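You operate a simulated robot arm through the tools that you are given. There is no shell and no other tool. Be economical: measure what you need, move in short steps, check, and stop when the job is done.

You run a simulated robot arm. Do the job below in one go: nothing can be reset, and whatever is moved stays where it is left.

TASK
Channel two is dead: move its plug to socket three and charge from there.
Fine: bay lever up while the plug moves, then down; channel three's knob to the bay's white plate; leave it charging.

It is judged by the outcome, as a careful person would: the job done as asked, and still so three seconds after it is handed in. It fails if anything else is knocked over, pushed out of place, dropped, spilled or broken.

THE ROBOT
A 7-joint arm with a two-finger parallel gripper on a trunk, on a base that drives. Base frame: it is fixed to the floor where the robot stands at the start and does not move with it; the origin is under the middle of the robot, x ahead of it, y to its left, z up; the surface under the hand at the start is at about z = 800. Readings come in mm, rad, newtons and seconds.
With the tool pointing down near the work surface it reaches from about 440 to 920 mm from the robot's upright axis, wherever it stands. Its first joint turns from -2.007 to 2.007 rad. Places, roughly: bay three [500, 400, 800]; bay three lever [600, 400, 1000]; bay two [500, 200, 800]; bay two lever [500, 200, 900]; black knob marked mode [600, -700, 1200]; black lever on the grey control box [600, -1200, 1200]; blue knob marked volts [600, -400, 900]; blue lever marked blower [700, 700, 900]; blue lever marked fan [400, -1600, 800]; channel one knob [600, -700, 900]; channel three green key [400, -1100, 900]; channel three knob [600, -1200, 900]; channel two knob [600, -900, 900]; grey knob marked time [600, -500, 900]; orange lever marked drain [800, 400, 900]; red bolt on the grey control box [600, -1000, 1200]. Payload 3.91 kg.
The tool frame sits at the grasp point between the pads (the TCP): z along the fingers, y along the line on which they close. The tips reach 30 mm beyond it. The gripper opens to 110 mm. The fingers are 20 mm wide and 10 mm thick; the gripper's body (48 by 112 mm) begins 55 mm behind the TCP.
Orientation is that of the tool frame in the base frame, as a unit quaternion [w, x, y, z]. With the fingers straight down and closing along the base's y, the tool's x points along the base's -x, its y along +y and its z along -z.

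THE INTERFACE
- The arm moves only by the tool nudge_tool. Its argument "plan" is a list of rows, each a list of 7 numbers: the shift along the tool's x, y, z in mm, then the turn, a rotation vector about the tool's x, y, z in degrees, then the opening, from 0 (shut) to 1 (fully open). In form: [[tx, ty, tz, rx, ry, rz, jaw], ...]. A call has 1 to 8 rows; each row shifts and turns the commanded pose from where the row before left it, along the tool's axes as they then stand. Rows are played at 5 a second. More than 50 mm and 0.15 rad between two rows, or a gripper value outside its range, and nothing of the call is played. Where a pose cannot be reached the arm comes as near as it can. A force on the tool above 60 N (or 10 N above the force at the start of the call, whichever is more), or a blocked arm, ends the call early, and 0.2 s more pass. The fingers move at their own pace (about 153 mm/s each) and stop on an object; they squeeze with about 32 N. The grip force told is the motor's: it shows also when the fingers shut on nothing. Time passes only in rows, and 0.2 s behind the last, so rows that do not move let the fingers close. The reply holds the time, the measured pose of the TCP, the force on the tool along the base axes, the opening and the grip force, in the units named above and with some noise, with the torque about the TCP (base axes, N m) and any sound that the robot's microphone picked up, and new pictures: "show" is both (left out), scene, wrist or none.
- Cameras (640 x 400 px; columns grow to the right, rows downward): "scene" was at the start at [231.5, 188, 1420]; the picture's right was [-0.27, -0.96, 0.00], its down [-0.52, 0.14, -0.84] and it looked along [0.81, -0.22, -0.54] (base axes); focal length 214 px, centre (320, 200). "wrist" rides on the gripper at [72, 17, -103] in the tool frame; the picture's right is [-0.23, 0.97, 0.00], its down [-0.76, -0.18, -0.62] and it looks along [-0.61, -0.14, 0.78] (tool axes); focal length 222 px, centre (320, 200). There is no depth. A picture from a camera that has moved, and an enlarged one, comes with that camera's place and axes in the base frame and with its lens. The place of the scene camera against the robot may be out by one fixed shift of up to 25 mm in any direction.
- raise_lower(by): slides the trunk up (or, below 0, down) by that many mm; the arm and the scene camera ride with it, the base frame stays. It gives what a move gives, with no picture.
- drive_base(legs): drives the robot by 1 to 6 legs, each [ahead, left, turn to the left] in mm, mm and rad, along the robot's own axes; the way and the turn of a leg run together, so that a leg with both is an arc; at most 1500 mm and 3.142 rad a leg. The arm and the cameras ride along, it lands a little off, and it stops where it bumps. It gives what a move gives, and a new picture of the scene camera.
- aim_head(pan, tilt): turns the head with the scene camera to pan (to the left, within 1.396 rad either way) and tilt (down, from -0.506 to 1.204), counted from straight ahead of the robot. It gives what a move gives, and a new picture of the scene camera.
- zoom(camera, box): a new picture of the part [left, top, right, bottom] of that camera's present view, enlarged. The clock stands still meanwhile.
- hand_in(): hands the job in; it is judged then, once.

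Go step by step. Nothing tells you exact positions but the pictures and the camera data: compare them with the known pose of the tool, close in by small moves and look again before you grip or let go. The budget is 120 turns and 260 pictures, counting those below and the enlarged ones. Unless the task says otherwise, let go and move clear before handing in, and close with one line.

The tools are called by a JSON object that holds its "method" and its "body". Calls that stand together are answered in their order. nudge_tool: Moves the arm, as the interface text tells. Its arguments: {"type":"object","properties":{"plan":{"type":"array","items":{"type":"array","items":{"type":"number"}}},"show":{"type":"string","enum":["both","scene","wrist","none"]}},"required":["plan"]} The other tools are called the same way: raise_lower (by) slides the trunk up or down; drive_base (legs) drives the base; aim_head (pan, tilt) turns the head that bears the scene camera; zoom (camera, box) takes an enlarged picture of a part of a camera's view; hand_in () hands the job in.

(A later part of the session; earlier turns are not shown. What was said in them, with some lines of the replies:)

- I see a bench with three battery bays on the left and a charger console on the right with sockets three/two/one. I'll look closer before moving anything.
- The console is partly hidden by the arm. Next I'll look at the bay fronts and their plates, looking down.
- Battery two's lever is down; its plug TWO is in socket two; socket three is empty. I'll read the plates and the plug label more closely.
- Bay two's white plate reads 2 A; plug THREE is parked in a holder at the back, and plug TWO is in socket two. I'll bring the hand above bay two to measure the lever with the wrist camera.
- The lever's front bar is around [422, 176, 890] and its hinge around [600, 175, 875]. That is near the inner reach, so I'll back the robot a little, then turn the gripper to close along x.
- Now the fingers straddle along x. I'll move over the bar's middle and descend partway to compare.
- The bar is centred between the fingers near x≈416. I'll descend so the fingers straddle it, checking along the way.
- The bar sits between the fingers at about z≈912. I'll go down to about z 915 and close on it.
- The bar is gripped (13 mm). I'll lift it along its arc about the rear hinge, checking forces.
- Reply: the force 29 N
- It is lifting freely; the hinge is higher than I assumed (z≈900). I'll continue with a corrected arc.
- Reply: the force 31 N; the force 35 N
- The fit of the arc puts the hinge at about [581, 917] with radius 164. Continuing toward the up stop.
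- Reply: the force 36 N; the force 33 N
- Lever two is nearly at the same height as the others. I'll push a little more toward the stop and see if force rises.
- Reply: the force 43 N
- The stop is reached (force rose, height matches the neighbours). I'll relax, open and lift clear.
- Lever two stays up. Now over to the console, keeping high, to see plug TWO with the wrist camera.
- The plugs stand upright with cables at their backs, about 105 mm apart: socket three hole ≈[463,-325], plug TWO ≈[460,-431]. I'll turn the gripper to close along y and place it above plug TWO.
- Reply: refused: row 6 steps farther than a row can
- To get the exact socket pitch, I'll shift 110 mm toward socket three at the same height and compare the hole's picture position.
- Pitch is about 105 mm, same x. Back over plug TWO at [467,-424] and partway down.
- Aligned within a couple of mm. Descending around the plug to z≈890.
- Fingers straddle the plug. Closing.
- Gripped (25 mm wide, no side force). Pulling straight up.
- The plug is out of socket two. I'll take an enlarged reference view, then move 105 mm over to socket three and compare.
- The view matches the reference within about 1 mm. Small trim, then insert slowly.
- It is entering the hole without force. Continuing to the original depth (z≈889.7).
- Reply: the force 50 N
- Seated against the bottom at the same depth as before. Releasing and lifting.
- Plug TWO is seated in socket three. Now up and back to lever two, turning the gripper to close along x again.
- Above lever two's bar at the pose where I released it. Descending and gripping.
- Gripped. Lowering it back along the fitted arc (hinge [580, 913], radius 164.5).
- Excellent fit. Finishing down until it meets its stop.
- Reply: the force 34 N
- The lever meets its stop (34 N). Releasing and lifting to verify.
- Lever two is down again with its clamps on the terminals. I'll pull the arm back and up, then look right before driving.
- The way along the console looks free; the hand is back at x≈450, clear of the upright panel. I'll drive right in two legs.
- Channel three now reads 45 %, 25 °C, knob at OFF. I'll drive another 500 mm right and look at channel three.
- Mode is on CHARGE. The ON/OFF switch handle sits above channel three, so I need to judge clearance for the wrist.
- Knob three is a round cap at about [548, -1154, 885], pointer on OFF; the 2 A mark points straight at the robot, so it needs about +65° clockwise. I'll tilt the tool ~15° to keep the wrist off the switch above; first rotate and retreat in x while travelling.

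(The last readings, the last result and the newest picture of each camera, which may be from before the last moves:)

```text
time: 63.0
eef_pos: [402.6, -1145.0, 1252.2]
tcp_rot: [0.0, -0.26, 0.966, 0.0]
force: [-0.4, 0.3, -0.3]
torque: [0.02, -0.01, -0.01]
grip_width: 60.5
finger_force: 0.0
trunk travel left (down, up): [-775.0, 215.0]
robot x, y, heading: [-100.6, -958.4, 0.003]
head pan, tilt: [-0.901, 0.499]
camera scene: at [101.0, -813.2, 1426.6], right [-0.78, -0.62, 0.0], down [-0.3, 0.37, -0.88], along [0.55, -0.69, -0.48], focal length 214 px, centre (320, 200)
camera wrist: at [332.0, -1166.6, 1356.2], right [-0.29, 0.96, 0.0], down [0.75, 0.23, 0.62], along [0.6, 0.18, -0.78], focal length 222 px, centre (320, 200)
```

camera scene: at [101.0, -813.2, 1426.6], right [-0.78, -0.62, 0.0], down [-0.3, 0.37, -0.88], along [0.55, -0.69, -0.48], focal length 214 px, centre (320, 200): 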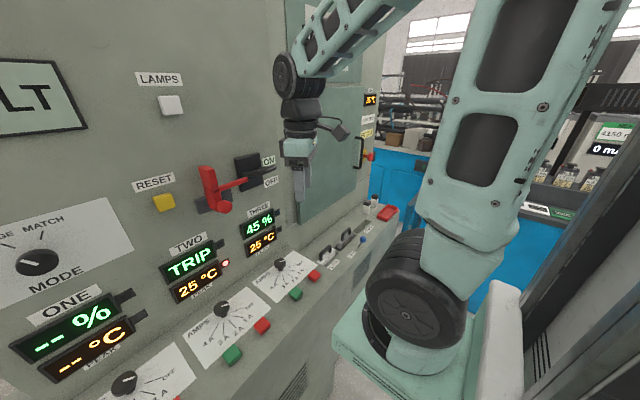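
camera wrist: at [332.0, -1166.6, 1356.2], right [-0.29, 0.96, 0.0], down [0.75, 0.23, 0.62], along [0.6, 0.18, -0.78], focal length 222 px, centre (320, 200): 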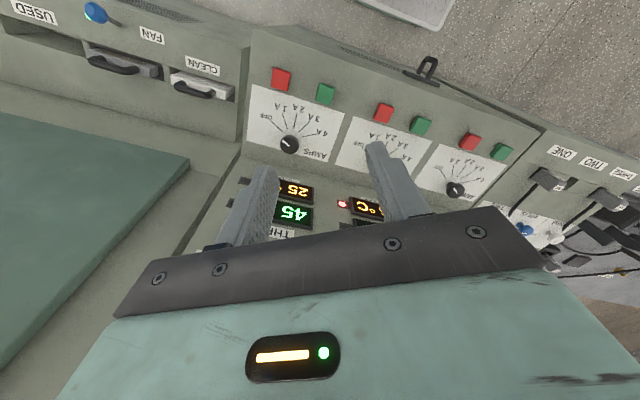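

The wrist view puts knob three near [556, -1170]. Descending in front of the panel and tilting 15°.

{"method": "nudge_tool", "body": {"plan": [[0, 0, 48, 0, 0, 0, 0.55], [0, 0, 48, 0, 0, 0, 0.55], [0, 0, 48, 0, 0, 0, 0.55], [0, 0, 48, 0, 0, 0, 0.55], [0, 0, 40, 0, 0, 0, 0.55], [0, 0, 0, 0, -7.5, 0, 0.55], [0, 0, 0, 0, -7.5, 0, 0.55]], "show": "wrist"}}

{"method": "zoom", "body": {"camera": "wrist", "box": [220, 30, 420, 180]}}

```text
time: 64.6
eef_pos: [426.1, -1152.7, 1020.4]
tcp_rot: [0.126, -0.259, 0.957, 0.036]
force: [-0.7, 0.7, 0.4]
torque: [-0.02, 0.03, -0.02]
grip_width: 60.7
finger_force: 0.1
out of reach, approached as far as the arm can: row 6, 7
trunk travel left (down, up): [-775.0, 215.0]
robot x, y, heading: [-102.5, -956.5, 0.0]
head pan, tilt: [-0.901, 0.499]
camera wrist: at [334.2, -1187.2, 1103.0], right [-0.3, 0.95, 0.06], down [0.59, 0.13, 0.8], along [0.75, 0.27, -0.6], focal length 222 px, centre (320, 200)
```

wrist: 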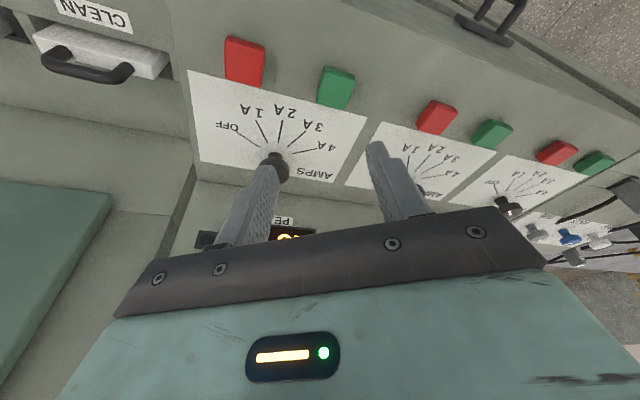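

```text
2.67 times, centred on (320, 105) of wrist
camera zoom: at [334.2, -1187.2, 1103.0], right [-0.3, 0.95, 0.06], down [0.59, 0.13, 0.8], along [0.75, 0.27, -0.6], focal length 592 px, centre (320, 453)
```

zoom: 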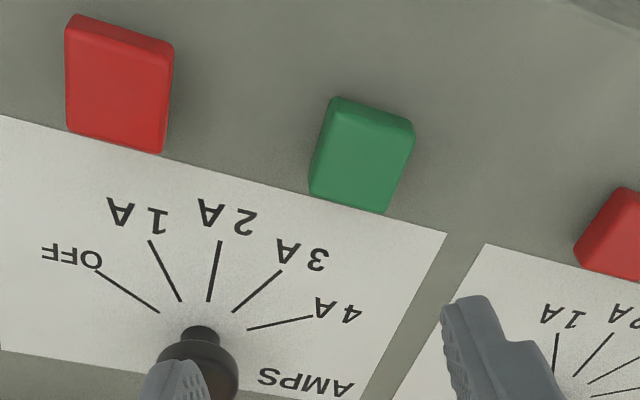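

Knob ≈ [555, -1172], cap z ≈ 885. Moving toward a point above it, along the tool's line.

{"method": "nudge_tool", "body": {"plan": [[-19.8, -24.9, 21.6, 0, 0, 0, 0.6], [-19.8, -24.9, 21.6, 0, 0, 0, 0.6], [-19.8, -24.9, 15, 0, 0, 0, 0.6]]}}

{"method": "zoom", "body": {"camera": "wrist", "box": [220, 30, 420, 180]}}

```text
time: 65.4
eef_pos: [525.9, -1181.9, 980.2]
tcp_rot: [0.126, -0.257, 0.957, 0.034]
force: [-0.1, 0.5, 0.3]
torque: [-0.03, -0.06, 0.0]
grip_width: 66.3
finger_force: 0.0
trunk travel left (down, up): [-775.0, 215.0]
robot x, y, heading: [-101.4, -953.3, 0.0]
head pan, tilt: [-0.901, 0.499]
camera scene: at [100.9, -813.4, 1426.7], right [-0.78, -0.62, 0.0], down [-0.3, 0.38, -0.88], along [0.55, -0.69, -0.48], focal length 214 px, centre (320, 200)
camera wrist: at [434.3, -1216.2, 1061.1], right [-0.3, 0.95, 0.06], down [0.59, 0.13, 0.8], along [0.75, 0.27, -0.6], focal length 222 px, centre (320, 200)
```

scene: 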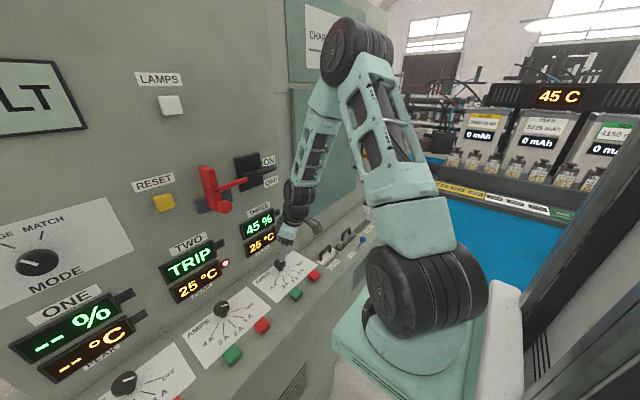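
wrist: 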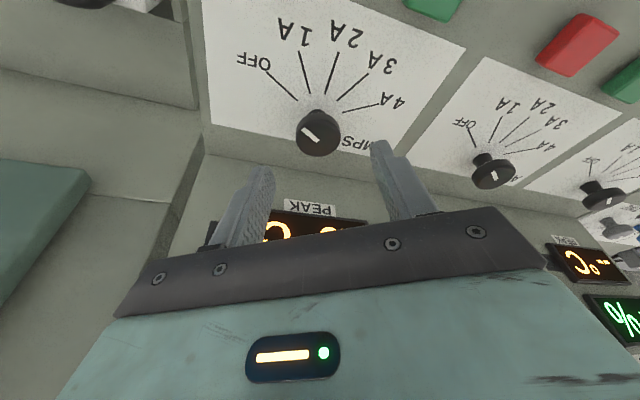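

```text
2.67 times, centred on (320, 105) of wrist
camera zoom: at [434.3, -1216.2, 1061.1], right [-0.3, 0.95, 0.06], down [0.59, 0.13, 0.8], along [0.75, 0.27, -0.6], focal length 592 px, centre (320, 453)
```

zoom: 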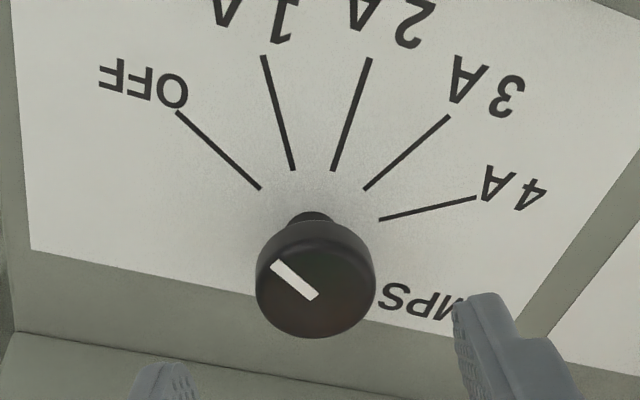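

Cap centre ≈ [556, -1170], top z ≈ 892, ~47 mm across. Approaching halfway and checking.

{"method": "nudge_tool", "body": {"plan": [[-5.3, -4.8, 25, 0, 0, 0, 0.7], [0, 0, 25, 0, 0, 0, 0.7]], "show": "wrist"}}

{"method": "zoom", "body": {"camera": "wrist", "box": [220, 60, 420, 210]}}

```text
time: 66.0
eef_pos: [542.8, -1176.7, 934.6]
tcp_rot: [0.126, -0.256, 0.958, 0.033]
force: [-0.1, 0.1, 0.8]
torque: [0.03, -0.01, -0.02]
grip_width: 77.0
finger_force: 0.1
trunk travel left (down, up): [-775.0, 215.0]
robot x, y, heading: [-100.8, -955.3, -0.001]
head pan, tilt: [-0.901, 0.499]
camera wrist: at [452.0, -1210.8, 1014.8], right [-0.3, 0.95, 0.06], down [0.59, 0.13, 0.8], along [0.75, 0.27, -0.6], focal length 222 px, centre (320, 200)
```

wrist: 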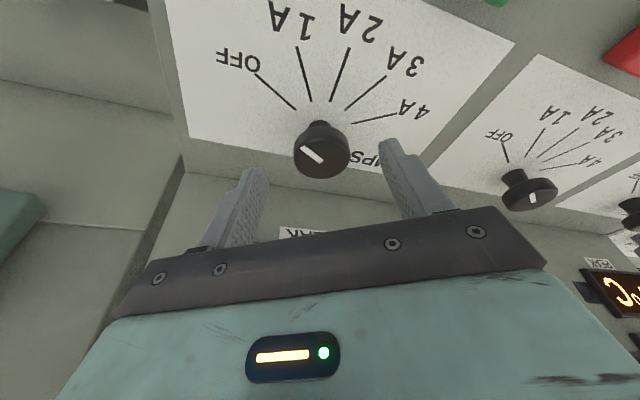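

```text
2.67 times, centred on (320, 135) of wrist
camera zoom: at [452.0, -1210.8, 1014.8], right [-0.3, 0.95, 0.06], down [0.59, 0.13, 0.8], along [0.75, 0.27, -0.6], focal length 592 px, centre (320, 373)
```

zoom: 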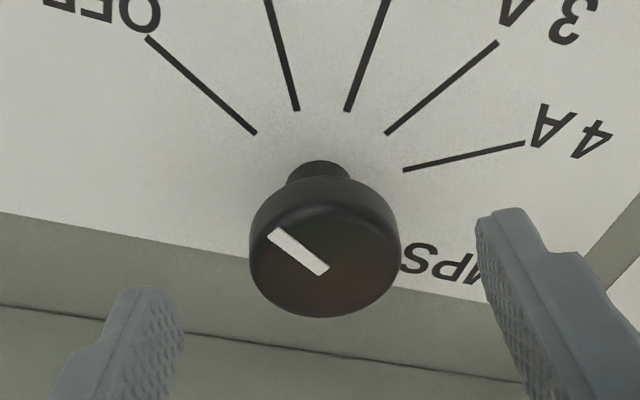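

Cap lies on the tool axis, 13 mm past the tips, offset only ~1 mm. Advancing 38 mm and closing.

{"method": "nudge_tool", "body": {"plan": [[0, 1.4, 13, 0, 0, 0, 0.7], [0, 0, 13, 0, 0, 0, 0.7], [0, 0, 10, 0, 0, 0, 0.7]], "show": "wrist"}}

{"method": "zoom", "body": {"camera": "scene", "box": [200, 140, 360, 320]}}

```text
time: 66.8
eef_pos: [551.8, -1172.1, 898.1]
tcp_rot: [0.127, -0.256, 0.958, 0.033]
force: [0.6, -1.1, -0.1]
torque: [-0.05, -0.01, -0.01]
grip_width: 77.0
finger_force: 0.1
trunk travel left (down, up): [-775.0, 215.0]
robot x, y, heading: [-102.0, -954.6, 0.003]
head pan, tilt: [-0.901, 0.499]
camera wrist: at [459.1, -1205.2, 980.2], right [-0.3, 0.95, 0.06], down [0.59, 0.13, 0.8], along [0.75, 0.27, -0.6], focal length 222 px, centre (320, 200)
```

wrist: 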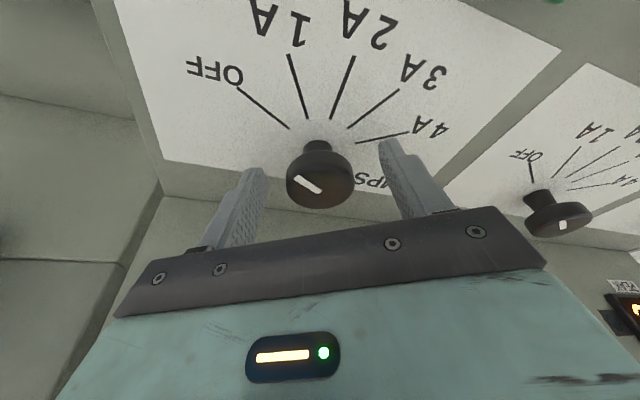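

```text
2.22 times, centred on (280, 230) of scene
camera zoom: at [101.3, -813.5, 1426.6], right [-0.78, -0.62, 0.0], down [-0.3, 0.38, -0.88], along [0.55, -0.69, -0.48], focal length 477 px, centre (409, 133)
```

zoom: 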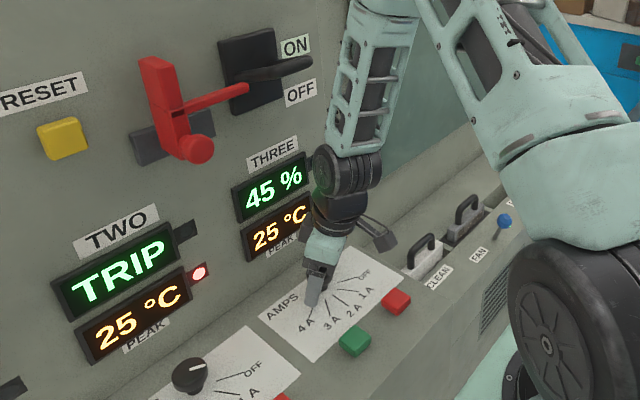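

The wrist is clear of the panel and switch. Closing on the cap.

{"method": "nudge_tool", "body": {"plan": [[0, 0, 0, 0, 0, 0, 0.5], [0, 0, 0, 0, 0, 0, 0.35], [0, 0, 0, 0, 0, 0, 0.2], [0, 0, 0, 0, 0, 0, 0.2]], "show": "wrist"}}

```text
time: 67.8
eef_pos: [551.4, -1172.3, 898.1]
tcp_rot: [0.126, -0.257, 0.957, 0.035]
force: [1.8, -3.9, -3.6]
torque: [-0.07, -0.15, -0.03]
grip_width: 41.1
finger_force: 44.5
trunk travel left (down, up): [-775.0, 215.0]
robot x, y, heading: [-100.5, -950.3, 0.003]
head pan, tilt: [-0.901, 0.499]
camera wrist: at [459.4, -1205.6, 980.1], right [-0.3, 0.95, 0.06], down [0.59, 0.13, 0.8], along [0.75, 0.27, -0.6], focal length 222 px, centre (320, 200)
```

wrist: 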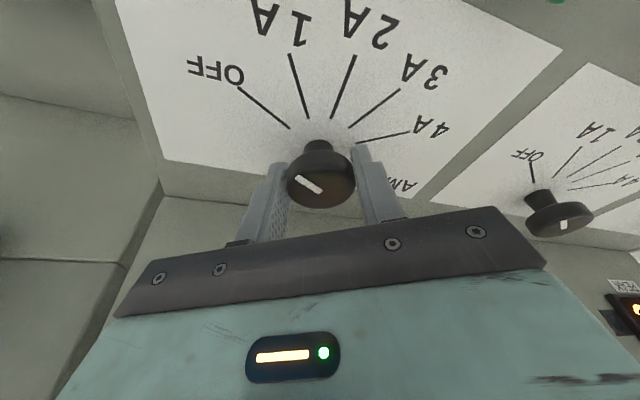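

Good grip (41 mm). Turning clockwise about the vertical, 32° first.

{"method": "nudge_tool", "body": {"plan": [[0, 0.5, 0, 2.07, 0, 7.73, 0.2], [0, 0.5, 0, 2.07, 0, 7.73, 0.2], [0, 0.5, 0, 2.07, 0, 7.73, 0.2], [0, 0.5, 0, 2.07, 0, 7.73, 0.2]], "show": "wrist"}}

```text
time: 68.8
eef_pos: [550.5, -1169.5, 899.3]
tcp_rot: [0.131, 0.018, 0.991, -0.002]
force: [4.9, 0.3, -3.8]
torque: [-0.29, 0.16, 0.06]
grip_width: 41.0
finger_force: 45.0
trunk travel left (down, up): [-775.0, 215.0]
robot x, y, heading: [-101.0, -950.8, 0.005]
head pan, tilt: [-0.901, 0.499]
camera wrist: at [454.9, -1148.8, 980.2], right [0.25, 0.97, 0.06], down [0.57, -0.2, 0.8], along [0.78, -0.17, -0.6], focal length 222 px, centre (320, 200)
```

wrist: 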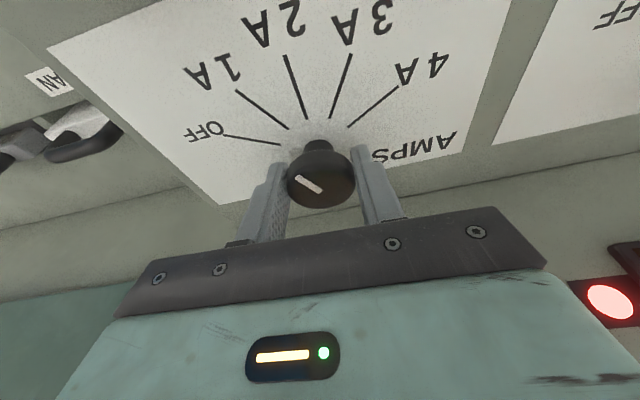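

The knob turns with the gripper; the pointer now parallels 1 A. Another 32°.

{"method": "nudge_tool", "body": {"plan": [[0, 0.5, 0, 2.07, 0, 7.73, 0.2], [0, 0.5, 0, 2.07, 0, 7.73, 0.2], [0, 0.5, 0, 2.07, 0, 7.73, 0.2], [0, 0.5, 0, 2.07, 0, 7.73, 0.2]], "show": "wrist"}}

{"method": "zoom", "body": {"camera": "wrist", "box": [200, 60, 440, 210]}}

```text
time: 69.8
eef_pos: [552.4, -1167.0, 899.3]
tcp_rot: [0.125, 0.29, 0.948, -0.037]
force: [9.7, 11.4, 3.0]
torque: [0.07, 0.26, 0.09]
grip_width: 41.1
finger_force: 45.0
trunk travel left (down, up): [-775.0, 215.0]
robot x, y, heading: [-102.2, -952.1, -0.0]
head pan, tilt: [-0.901, 0.499]
camera wrist: at [481.1, -1098.3, 980.3], right [0.73, 0.68, 0.06], down [0.38, -0.47, 0.8], along [0.57, -0.56, -0.6], focal length 222 px, centre (320, 200)
```

wrist: 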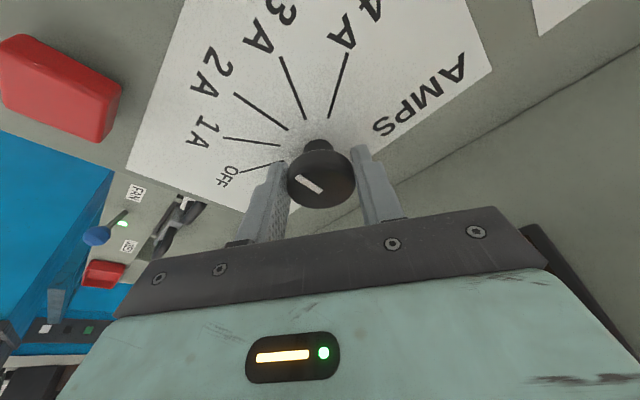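

```text
2.67 times, centred on (320, 135) of wrist
camera zoom: at [481.1, -1098.3, 980.3], right [0.73, 0.68, 0.06], down [0.38, -0.47, 0.8], along [0.57, -0.56, -0.6], focal length 592 px, centre (320, 373)
```

zoom: 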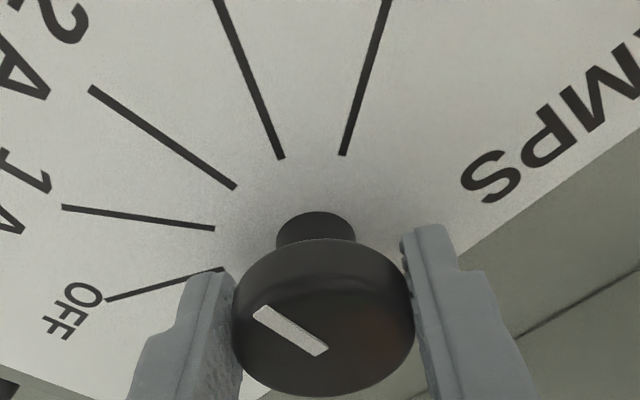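

The pointer parallels the 2 A mark. Releasing and backing out along the tool axis.

{"method": "nudge_tool", "body": {"plan": [[0, 0, 0, 0, 0, 0, 0.5], [0, 0, 0, 0, 0, 0, 0.7], [0, 0, 0, 0, 0, 0, 0.7], [0, 0, -25, 0, 0, 0, 0.7], [0, 0, -35, 0, 0, 0, 0.7], [0, 0, -35, 0, 0, 0, 0.7]], "show": "wrist"}}

{"method": "zoom", "body": {"camera": "wrist", "box": [200, 0, 440, 150]}}

{"method": "aim_head", "body": {"pan": -0.25, "tilt": 0.75}}

{"method": "zoom", "body": {"camera": "scene", "box": [320, 110, 480, 270]}}

```text
time: 71.2
eef_pos: [531.9, -1154.6, 990.3]
tcp_rot: [0.124, 0.29, 0.948, -0.038]
force: [0.6, -0.3, -0.2]
torque: [0.02, 0.01, 0.01]
grip_width: 76.9
finger_force: 0.2
trunk travel left (down, up): [-775.0, 215.0]
robot x, y, heading: [-101.4, -956.4, 0.001]
head pan, tilt: [-0.901, 0.499]
camera wrist: at [460.7, -1086.0, 1072.2], right [0.73, 0.68, 0.06], down [0.38, -0.47, 0.8], along [0.57, -0.56, -0.6], focal length 222 px, centre (320, 200)
```

wrist: 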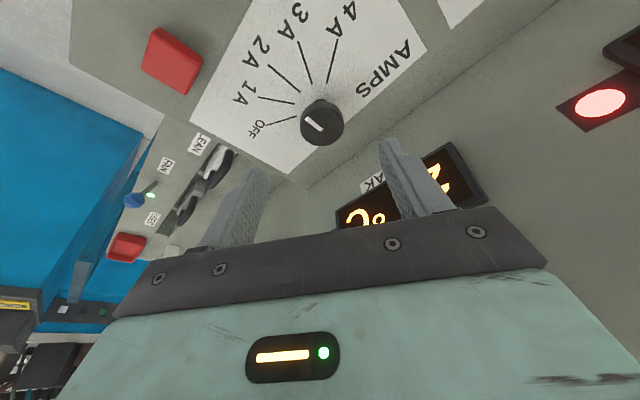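

```text
2.67 times, centred on (320, 75) of wrist
camera zoom: at [460.7, -1086.0, 1072.2], right [0.73, 0.68, 0.06], down [0.38, -0.47, 0.8], along [0.57, -0.56, -0.6], focal length 592 px, centre (320, 533)
```

zoom: 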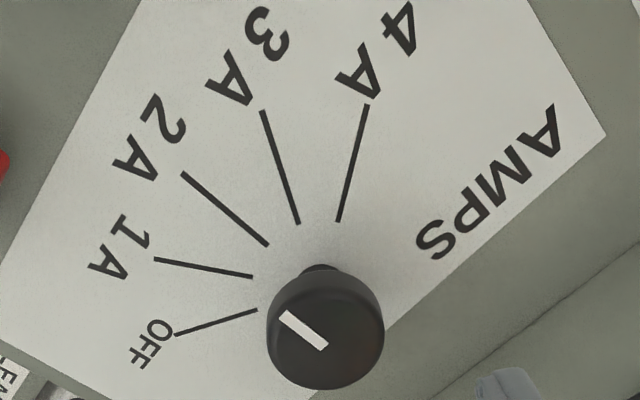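

```text
time: 72.3
eef_pos: [531.2, -1154.4, 990.3]
tcp_rot: [0.124, 0.29, 0.948, -0.038]
force: [-0.1, 0.0, 0.1]
torque: [0.0, 0.0, 0.0]
grip_width: 77.0
finger_force: 0.2
trunk travel left (down, up): [-775.0, 215.0]
robot x, y, heading: [-96.5, -954.3, -0.002]
head pan, tilt: [-0.25, 0.75]
camera scene: at [125.1, -762.7, 1404.7], right [-0.25, -0.97, 0.0], down [-0.66, 0.17, -0.73], along [0.71, -0.18, -0.68], focal length 214 px, centre (320, 200)
```

scene: 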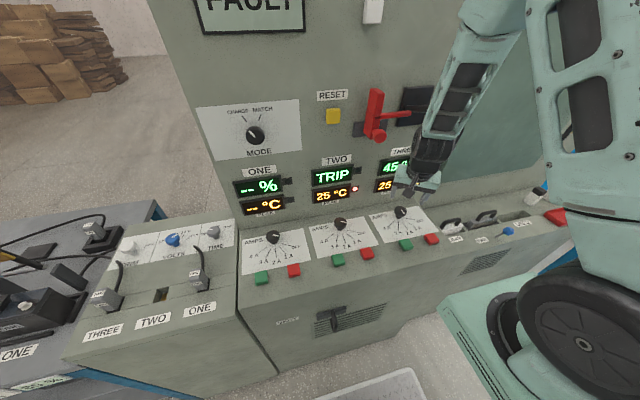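

```text
2.50 times, centred on (400, 190) of scene
camera zoom: at [125.1, -762.7, 1404.7], right [-0.25, -0.97, 0.0], down [-0.66, 0.17, -0.73], along [0.71, -0.18, -0.68], focal length 536 px, centre (120, 225)
```

zoom: 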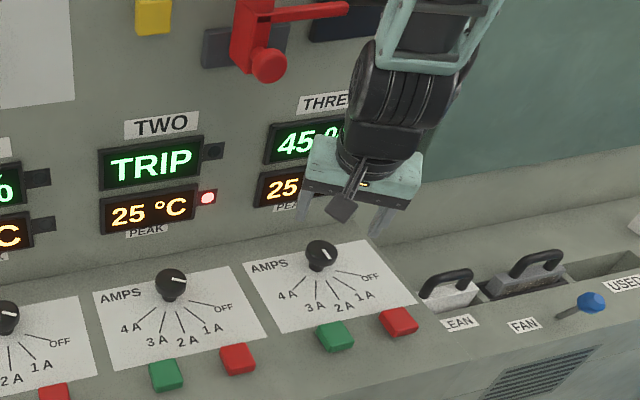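

Knob three is on 2 A. Next the green key of channel three at about [440, -1123, 865]: close the fingers, straighten the tool and move above it.

{"method": "nudge_tool", "body": {"plan": [[30, 0, 0, 0, 0, 0, 0.3], [15, 0, 0, 0, 7.5, 0, 0], [0, 0, 0, 0, 7.5, 0, 0], [25, -13, 10, 0, 0, 0, 0], [22, -12, 10, 0, 0, 0, 0]], "show": "wrist"}}

{"method": "zoom", "body": {"camera": "scene", "box": [340, 170, 500, 270]}}

```text
time: 73.5
eef_pos: [440.9, -1123.8, 960.0]
tcp_rot: [-0.001, 0.293, 0.956, 0.0]
force: [-0.3, 0.1, 0.1]
torque: [0.03, 0.01, -0.02]
grip_width: 0.0
finger_force: 31.9
trunk travel left (down, up): [-775.0, 215.0]
robot x, y, heading: [-102.1, -952.1, 0.0]
head pan, tilt: [-0.25, 0.75]
camera wrist: at [391.3, -1069.2, 1062.7], right [0.73, 0.68, 0.0], down [0.53, -0.57, 0.62], along [0.42, -0.46, -0.78], focal length 222 px, centre (320, 200)
```

wrist: 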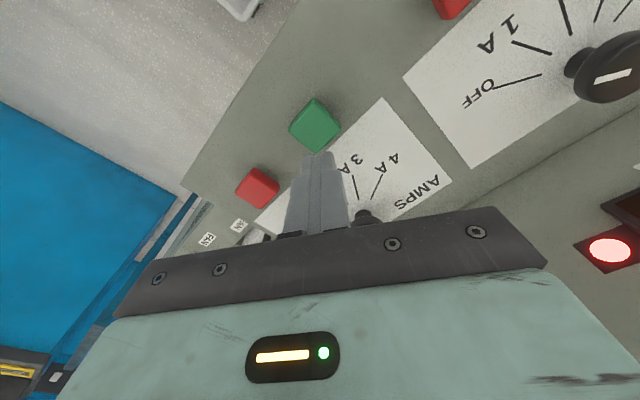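

```text
4.00 times, centred on (420, 220) of scene
camera zoom: at [125.2, -762.5, 1404.6], right [-0.25, -0.97, 0.0], down [-0.66, 0.17, -0.73], along [0.71, -0.18, -0.68], focal length 858 px, centre (-80, 120)
```

zoom: 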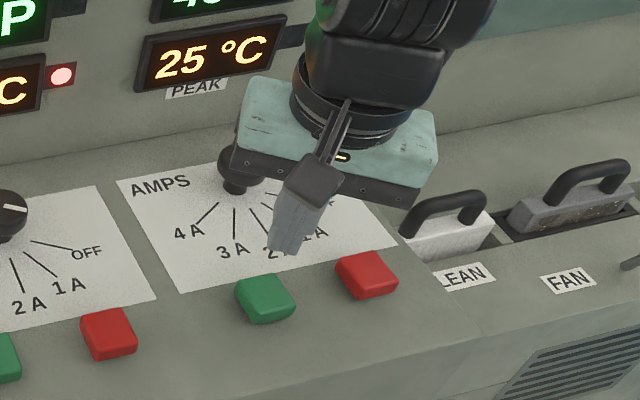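

Aligned within ~5 mm; small correction, then descend close and press gently.

{"method": "nudge_tool", "body": {"plan": [[3.3, -4, 25, 0, 0, 0, 0], [0, 0, 25, 0, 0, 0, 0]], "show": "wrist"}}

{"method": "zoom", "body": {"camera": "scene", "box": [340, 170, 500, 270]}}

```text
time: 74.1
eef_pos: [435.9, -1126.1, 908.3]
tcp_rot: [0.0, 0.292, 0.956, -0.001]
force: [-0.9, -0.4, 1.5]
torque: [-0.04, -0.02, 0.01]
grip_width: 0.0
finger_force: 32.6
trunk travel left (down, up): [-775.0, 215.0]
robot x, y, heading: [-100.9, -952.6, -0.006]
head pan, tilt: [-0.25, 0.75]
camera wrist: at [385.8, -1071.1, 1012.8], right [0.73, 0.68, 0.0], down [0.53, -0.57, 0.62], along [0.42, -0.46, -0.78], focal length 222 px, centre (320, 200)
```

wrist: 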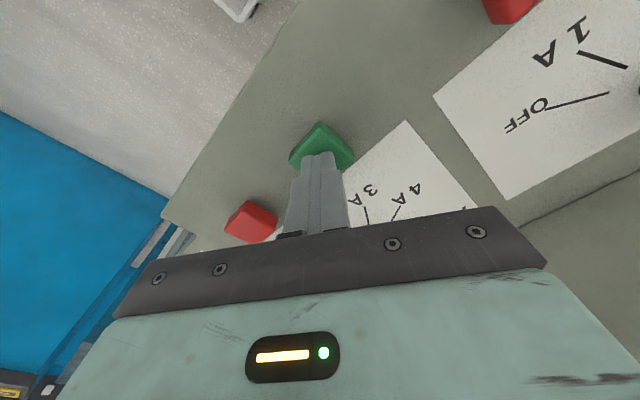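

```text
4.00 times, centred on (420, 220) of scene
camera zoom: at [124.7, -762.5, 1404.8], right [-0.25, -0.97, 0.0], down [-0.66, 0.17, -0.73], along [0.71, -0.18, -0.68], focal length 858 px, centre (-80, 120)
```

zoom: 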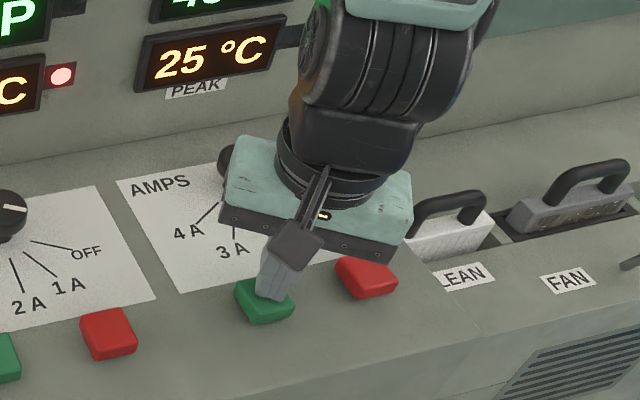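

Tips are over the key. Pressing in small steps.

{"method": "nudge_tool", "body": {"plan": [[0, 0, 4, 0, 0, 0, 0], [0, 0, 4, 0, 0, 0, 0], [0, 0, 4, 0, 0, 0, 0]], "show": "none"}}

{"method": "zoom", "body": {"camera": "scene", "box": [340, 120, 500, 270]}}

```text
time: 74.9
eef_pos: [435.8, -1125.0, 898.8]
tcp_rot: [0.002, 0.292, 0.957, 0.001]
force: [-5.1, -0.8, 57.4]
torque: [0.02, 0.22, -0.18]
grip_width: 0.0
finger_force: 31.8
trunk travel left (down, up): [-775.0, 215.0]
robot x, y, heading: [-101.9, -954.4, 0.0]
head pan, tilt: [-0.25, 0.75]
heard: click
```

```text
2.67 times, centred on (420, 195) of scene
camera zoom: at [123.1, -762.1, 1405.8], right [-0.25, -0.97, 0.0], down [-0.66, 0.17, -0.73], along [0.71, -0.18, -0.68], focal length 572 px, centre (53, 213)
```

zoom: 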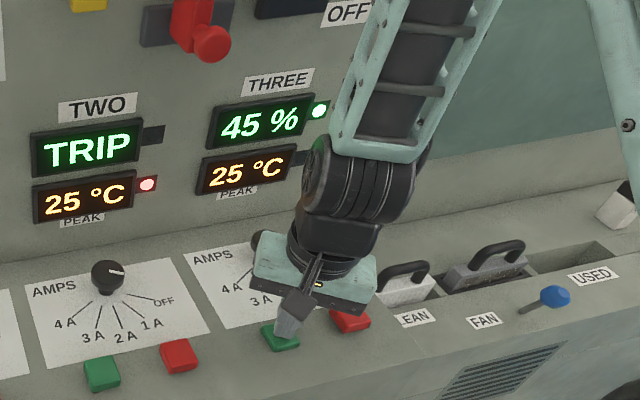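

A click, and channel three's green lamp is on. Lifting clear and checking that it stays.

{"method": "nudge_tool", "body": {"plan": [[0, 0, -30, 0, 0, 0, 0], [0, 0, -45, 0, 0, 0, 0], [15, 0, -45, 0, 0, 0, 0], [25, 0, -40, 0, 0, 0, 0], [20, 0, -40, 0, 0, 0, 0], [0, 0, -40, 0, 0, 0, 0], [0, 0, 0, 0, 0, 0, 0], [0, 0, 0, 0, 0, 0, 0]], "show": "none"}}

{"method": "nudge_tool", "body": {"plan": [[0, 0, 0, 0, 0, 0, 0], [0, 0, 0, 0, 0, 0, 0], [0, 0, 0, 0, 0, 0, 0], [0, 0, 0, 0, 0, 0, 0], [0, 0, 0, 0, 0, 0, 0], [0, 0, 0, 0, 0, 0, 0], [0, 0, 0, 0, 0, 0, 0], [0, 0, 0, 0, 0, 0, 0]], "show": "scene"}}

{"method": "zoom", "body": {"camera": "scene", "box": [220, 140, 460, 290]}}

{"method": "zoom", "body": {"camera": "scene", "box": [360, 190, 460, 260]}}

{"method": "zoom", "body": {"camera": "scene", "box": [0, 200, 240, 370]}}

```text
time: 76.7
eef_pos: [384.5, -1094.7, 1137.7]
tcp_rot: [0.0, 0.292, 0.956, 0.0]
force: [0.0, -0.7, 0.2]
torque: [0.01, 0.02, 0.0]
grip_width: 0.0
finger_force: 32.0
trunk travel left (down, up): [-775.0, 215.0]
robot x, y, heading: [-100.0, -955.0, 0.002]
head pan, tilt: [-0.25, 0.75]
```

```text
time: 78.5
eef_pos: [386.4, -1093.4, 1137.3]
tcp_rot: [0.0, 0.292, 0.956, 0.0]
force: [0.5, 0.1, -0.4]
torque: [-0.02, 0.0, 0.02]
grip_width: 0.0
finger_force: 31.9
trunk travel left (down, up): [-775.0, 215.0]
robot x, y, heading: [-99.7, -956.5, 0.001]
head pan, tilt: [-0.25, 0.75]
camera scene: at [125.1, -762.6, 1404.6], right [-0.25, -0.97, 0.0], down [-0.66, 0.17, -0.73], along [0.71, -0.18, -0.68], focal length 214 px, centre (320, 200)
```

scene: 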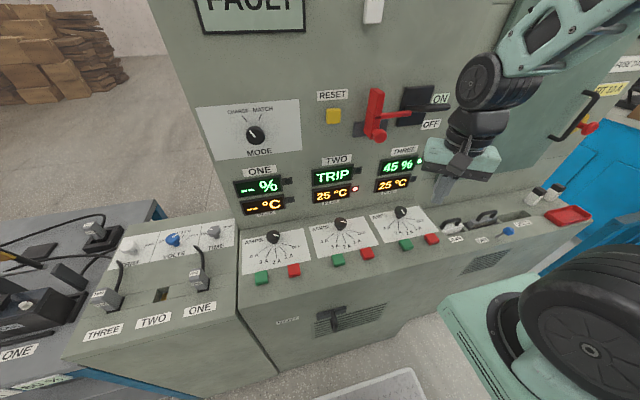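

```text
2.67 times, centred on (340, 215) of scene
camera zoom: at [125.1, -762.6, 1404.6], right [-0.25, -0.97, 0.0], down [-0.66, 0.17, -0.73], along [0.71, -0.18, -0.68], focal length 572 px, centre (267, 160)
```

zoom: 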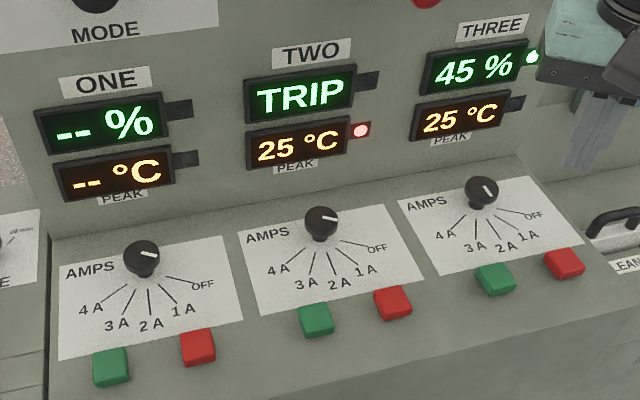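

```text
5.71 times, centred on (410, 225) of scene
camera zoom: at [125.1, -762.6, 1404.6], right [-0.25, -0.97, 0.0], down [-0.66, 0.17, -0.73], along [0.71, -0.18, -0.68], focal length 1226 px, centre (-194, 57)
```

zoom: 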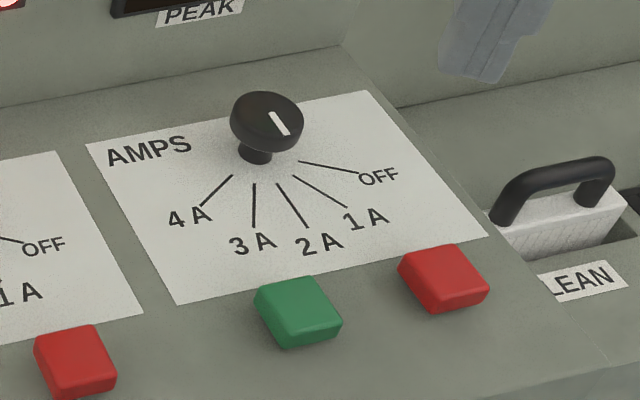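

```text
2.35 times, centred on (120, 285) of scene
camera zoom: at [125.1, -762.6, 1404.6], right [-0.25, -0.97, 0.0], down [-0.66, 0.17, -0.73], along [0.71, -0.18, -0.68], focal length 505 px, centre (791, 0)
```

zoom: 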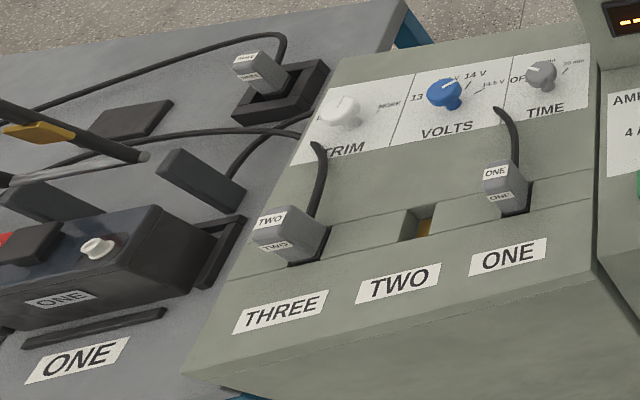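

Channel three's green lamp stays lit, the knob points to 2 A, plug TWO is seated in socket three and lever two is down. The arm is clear of everything, so I'm handing in.

{"method": "hand_in", "body": {}}

```text
The job is handed in.
```

Battery two is now charging from socket three: its plug is in, bay two's lever is back down, and channel three is set to 2 A with its green lamp lit.
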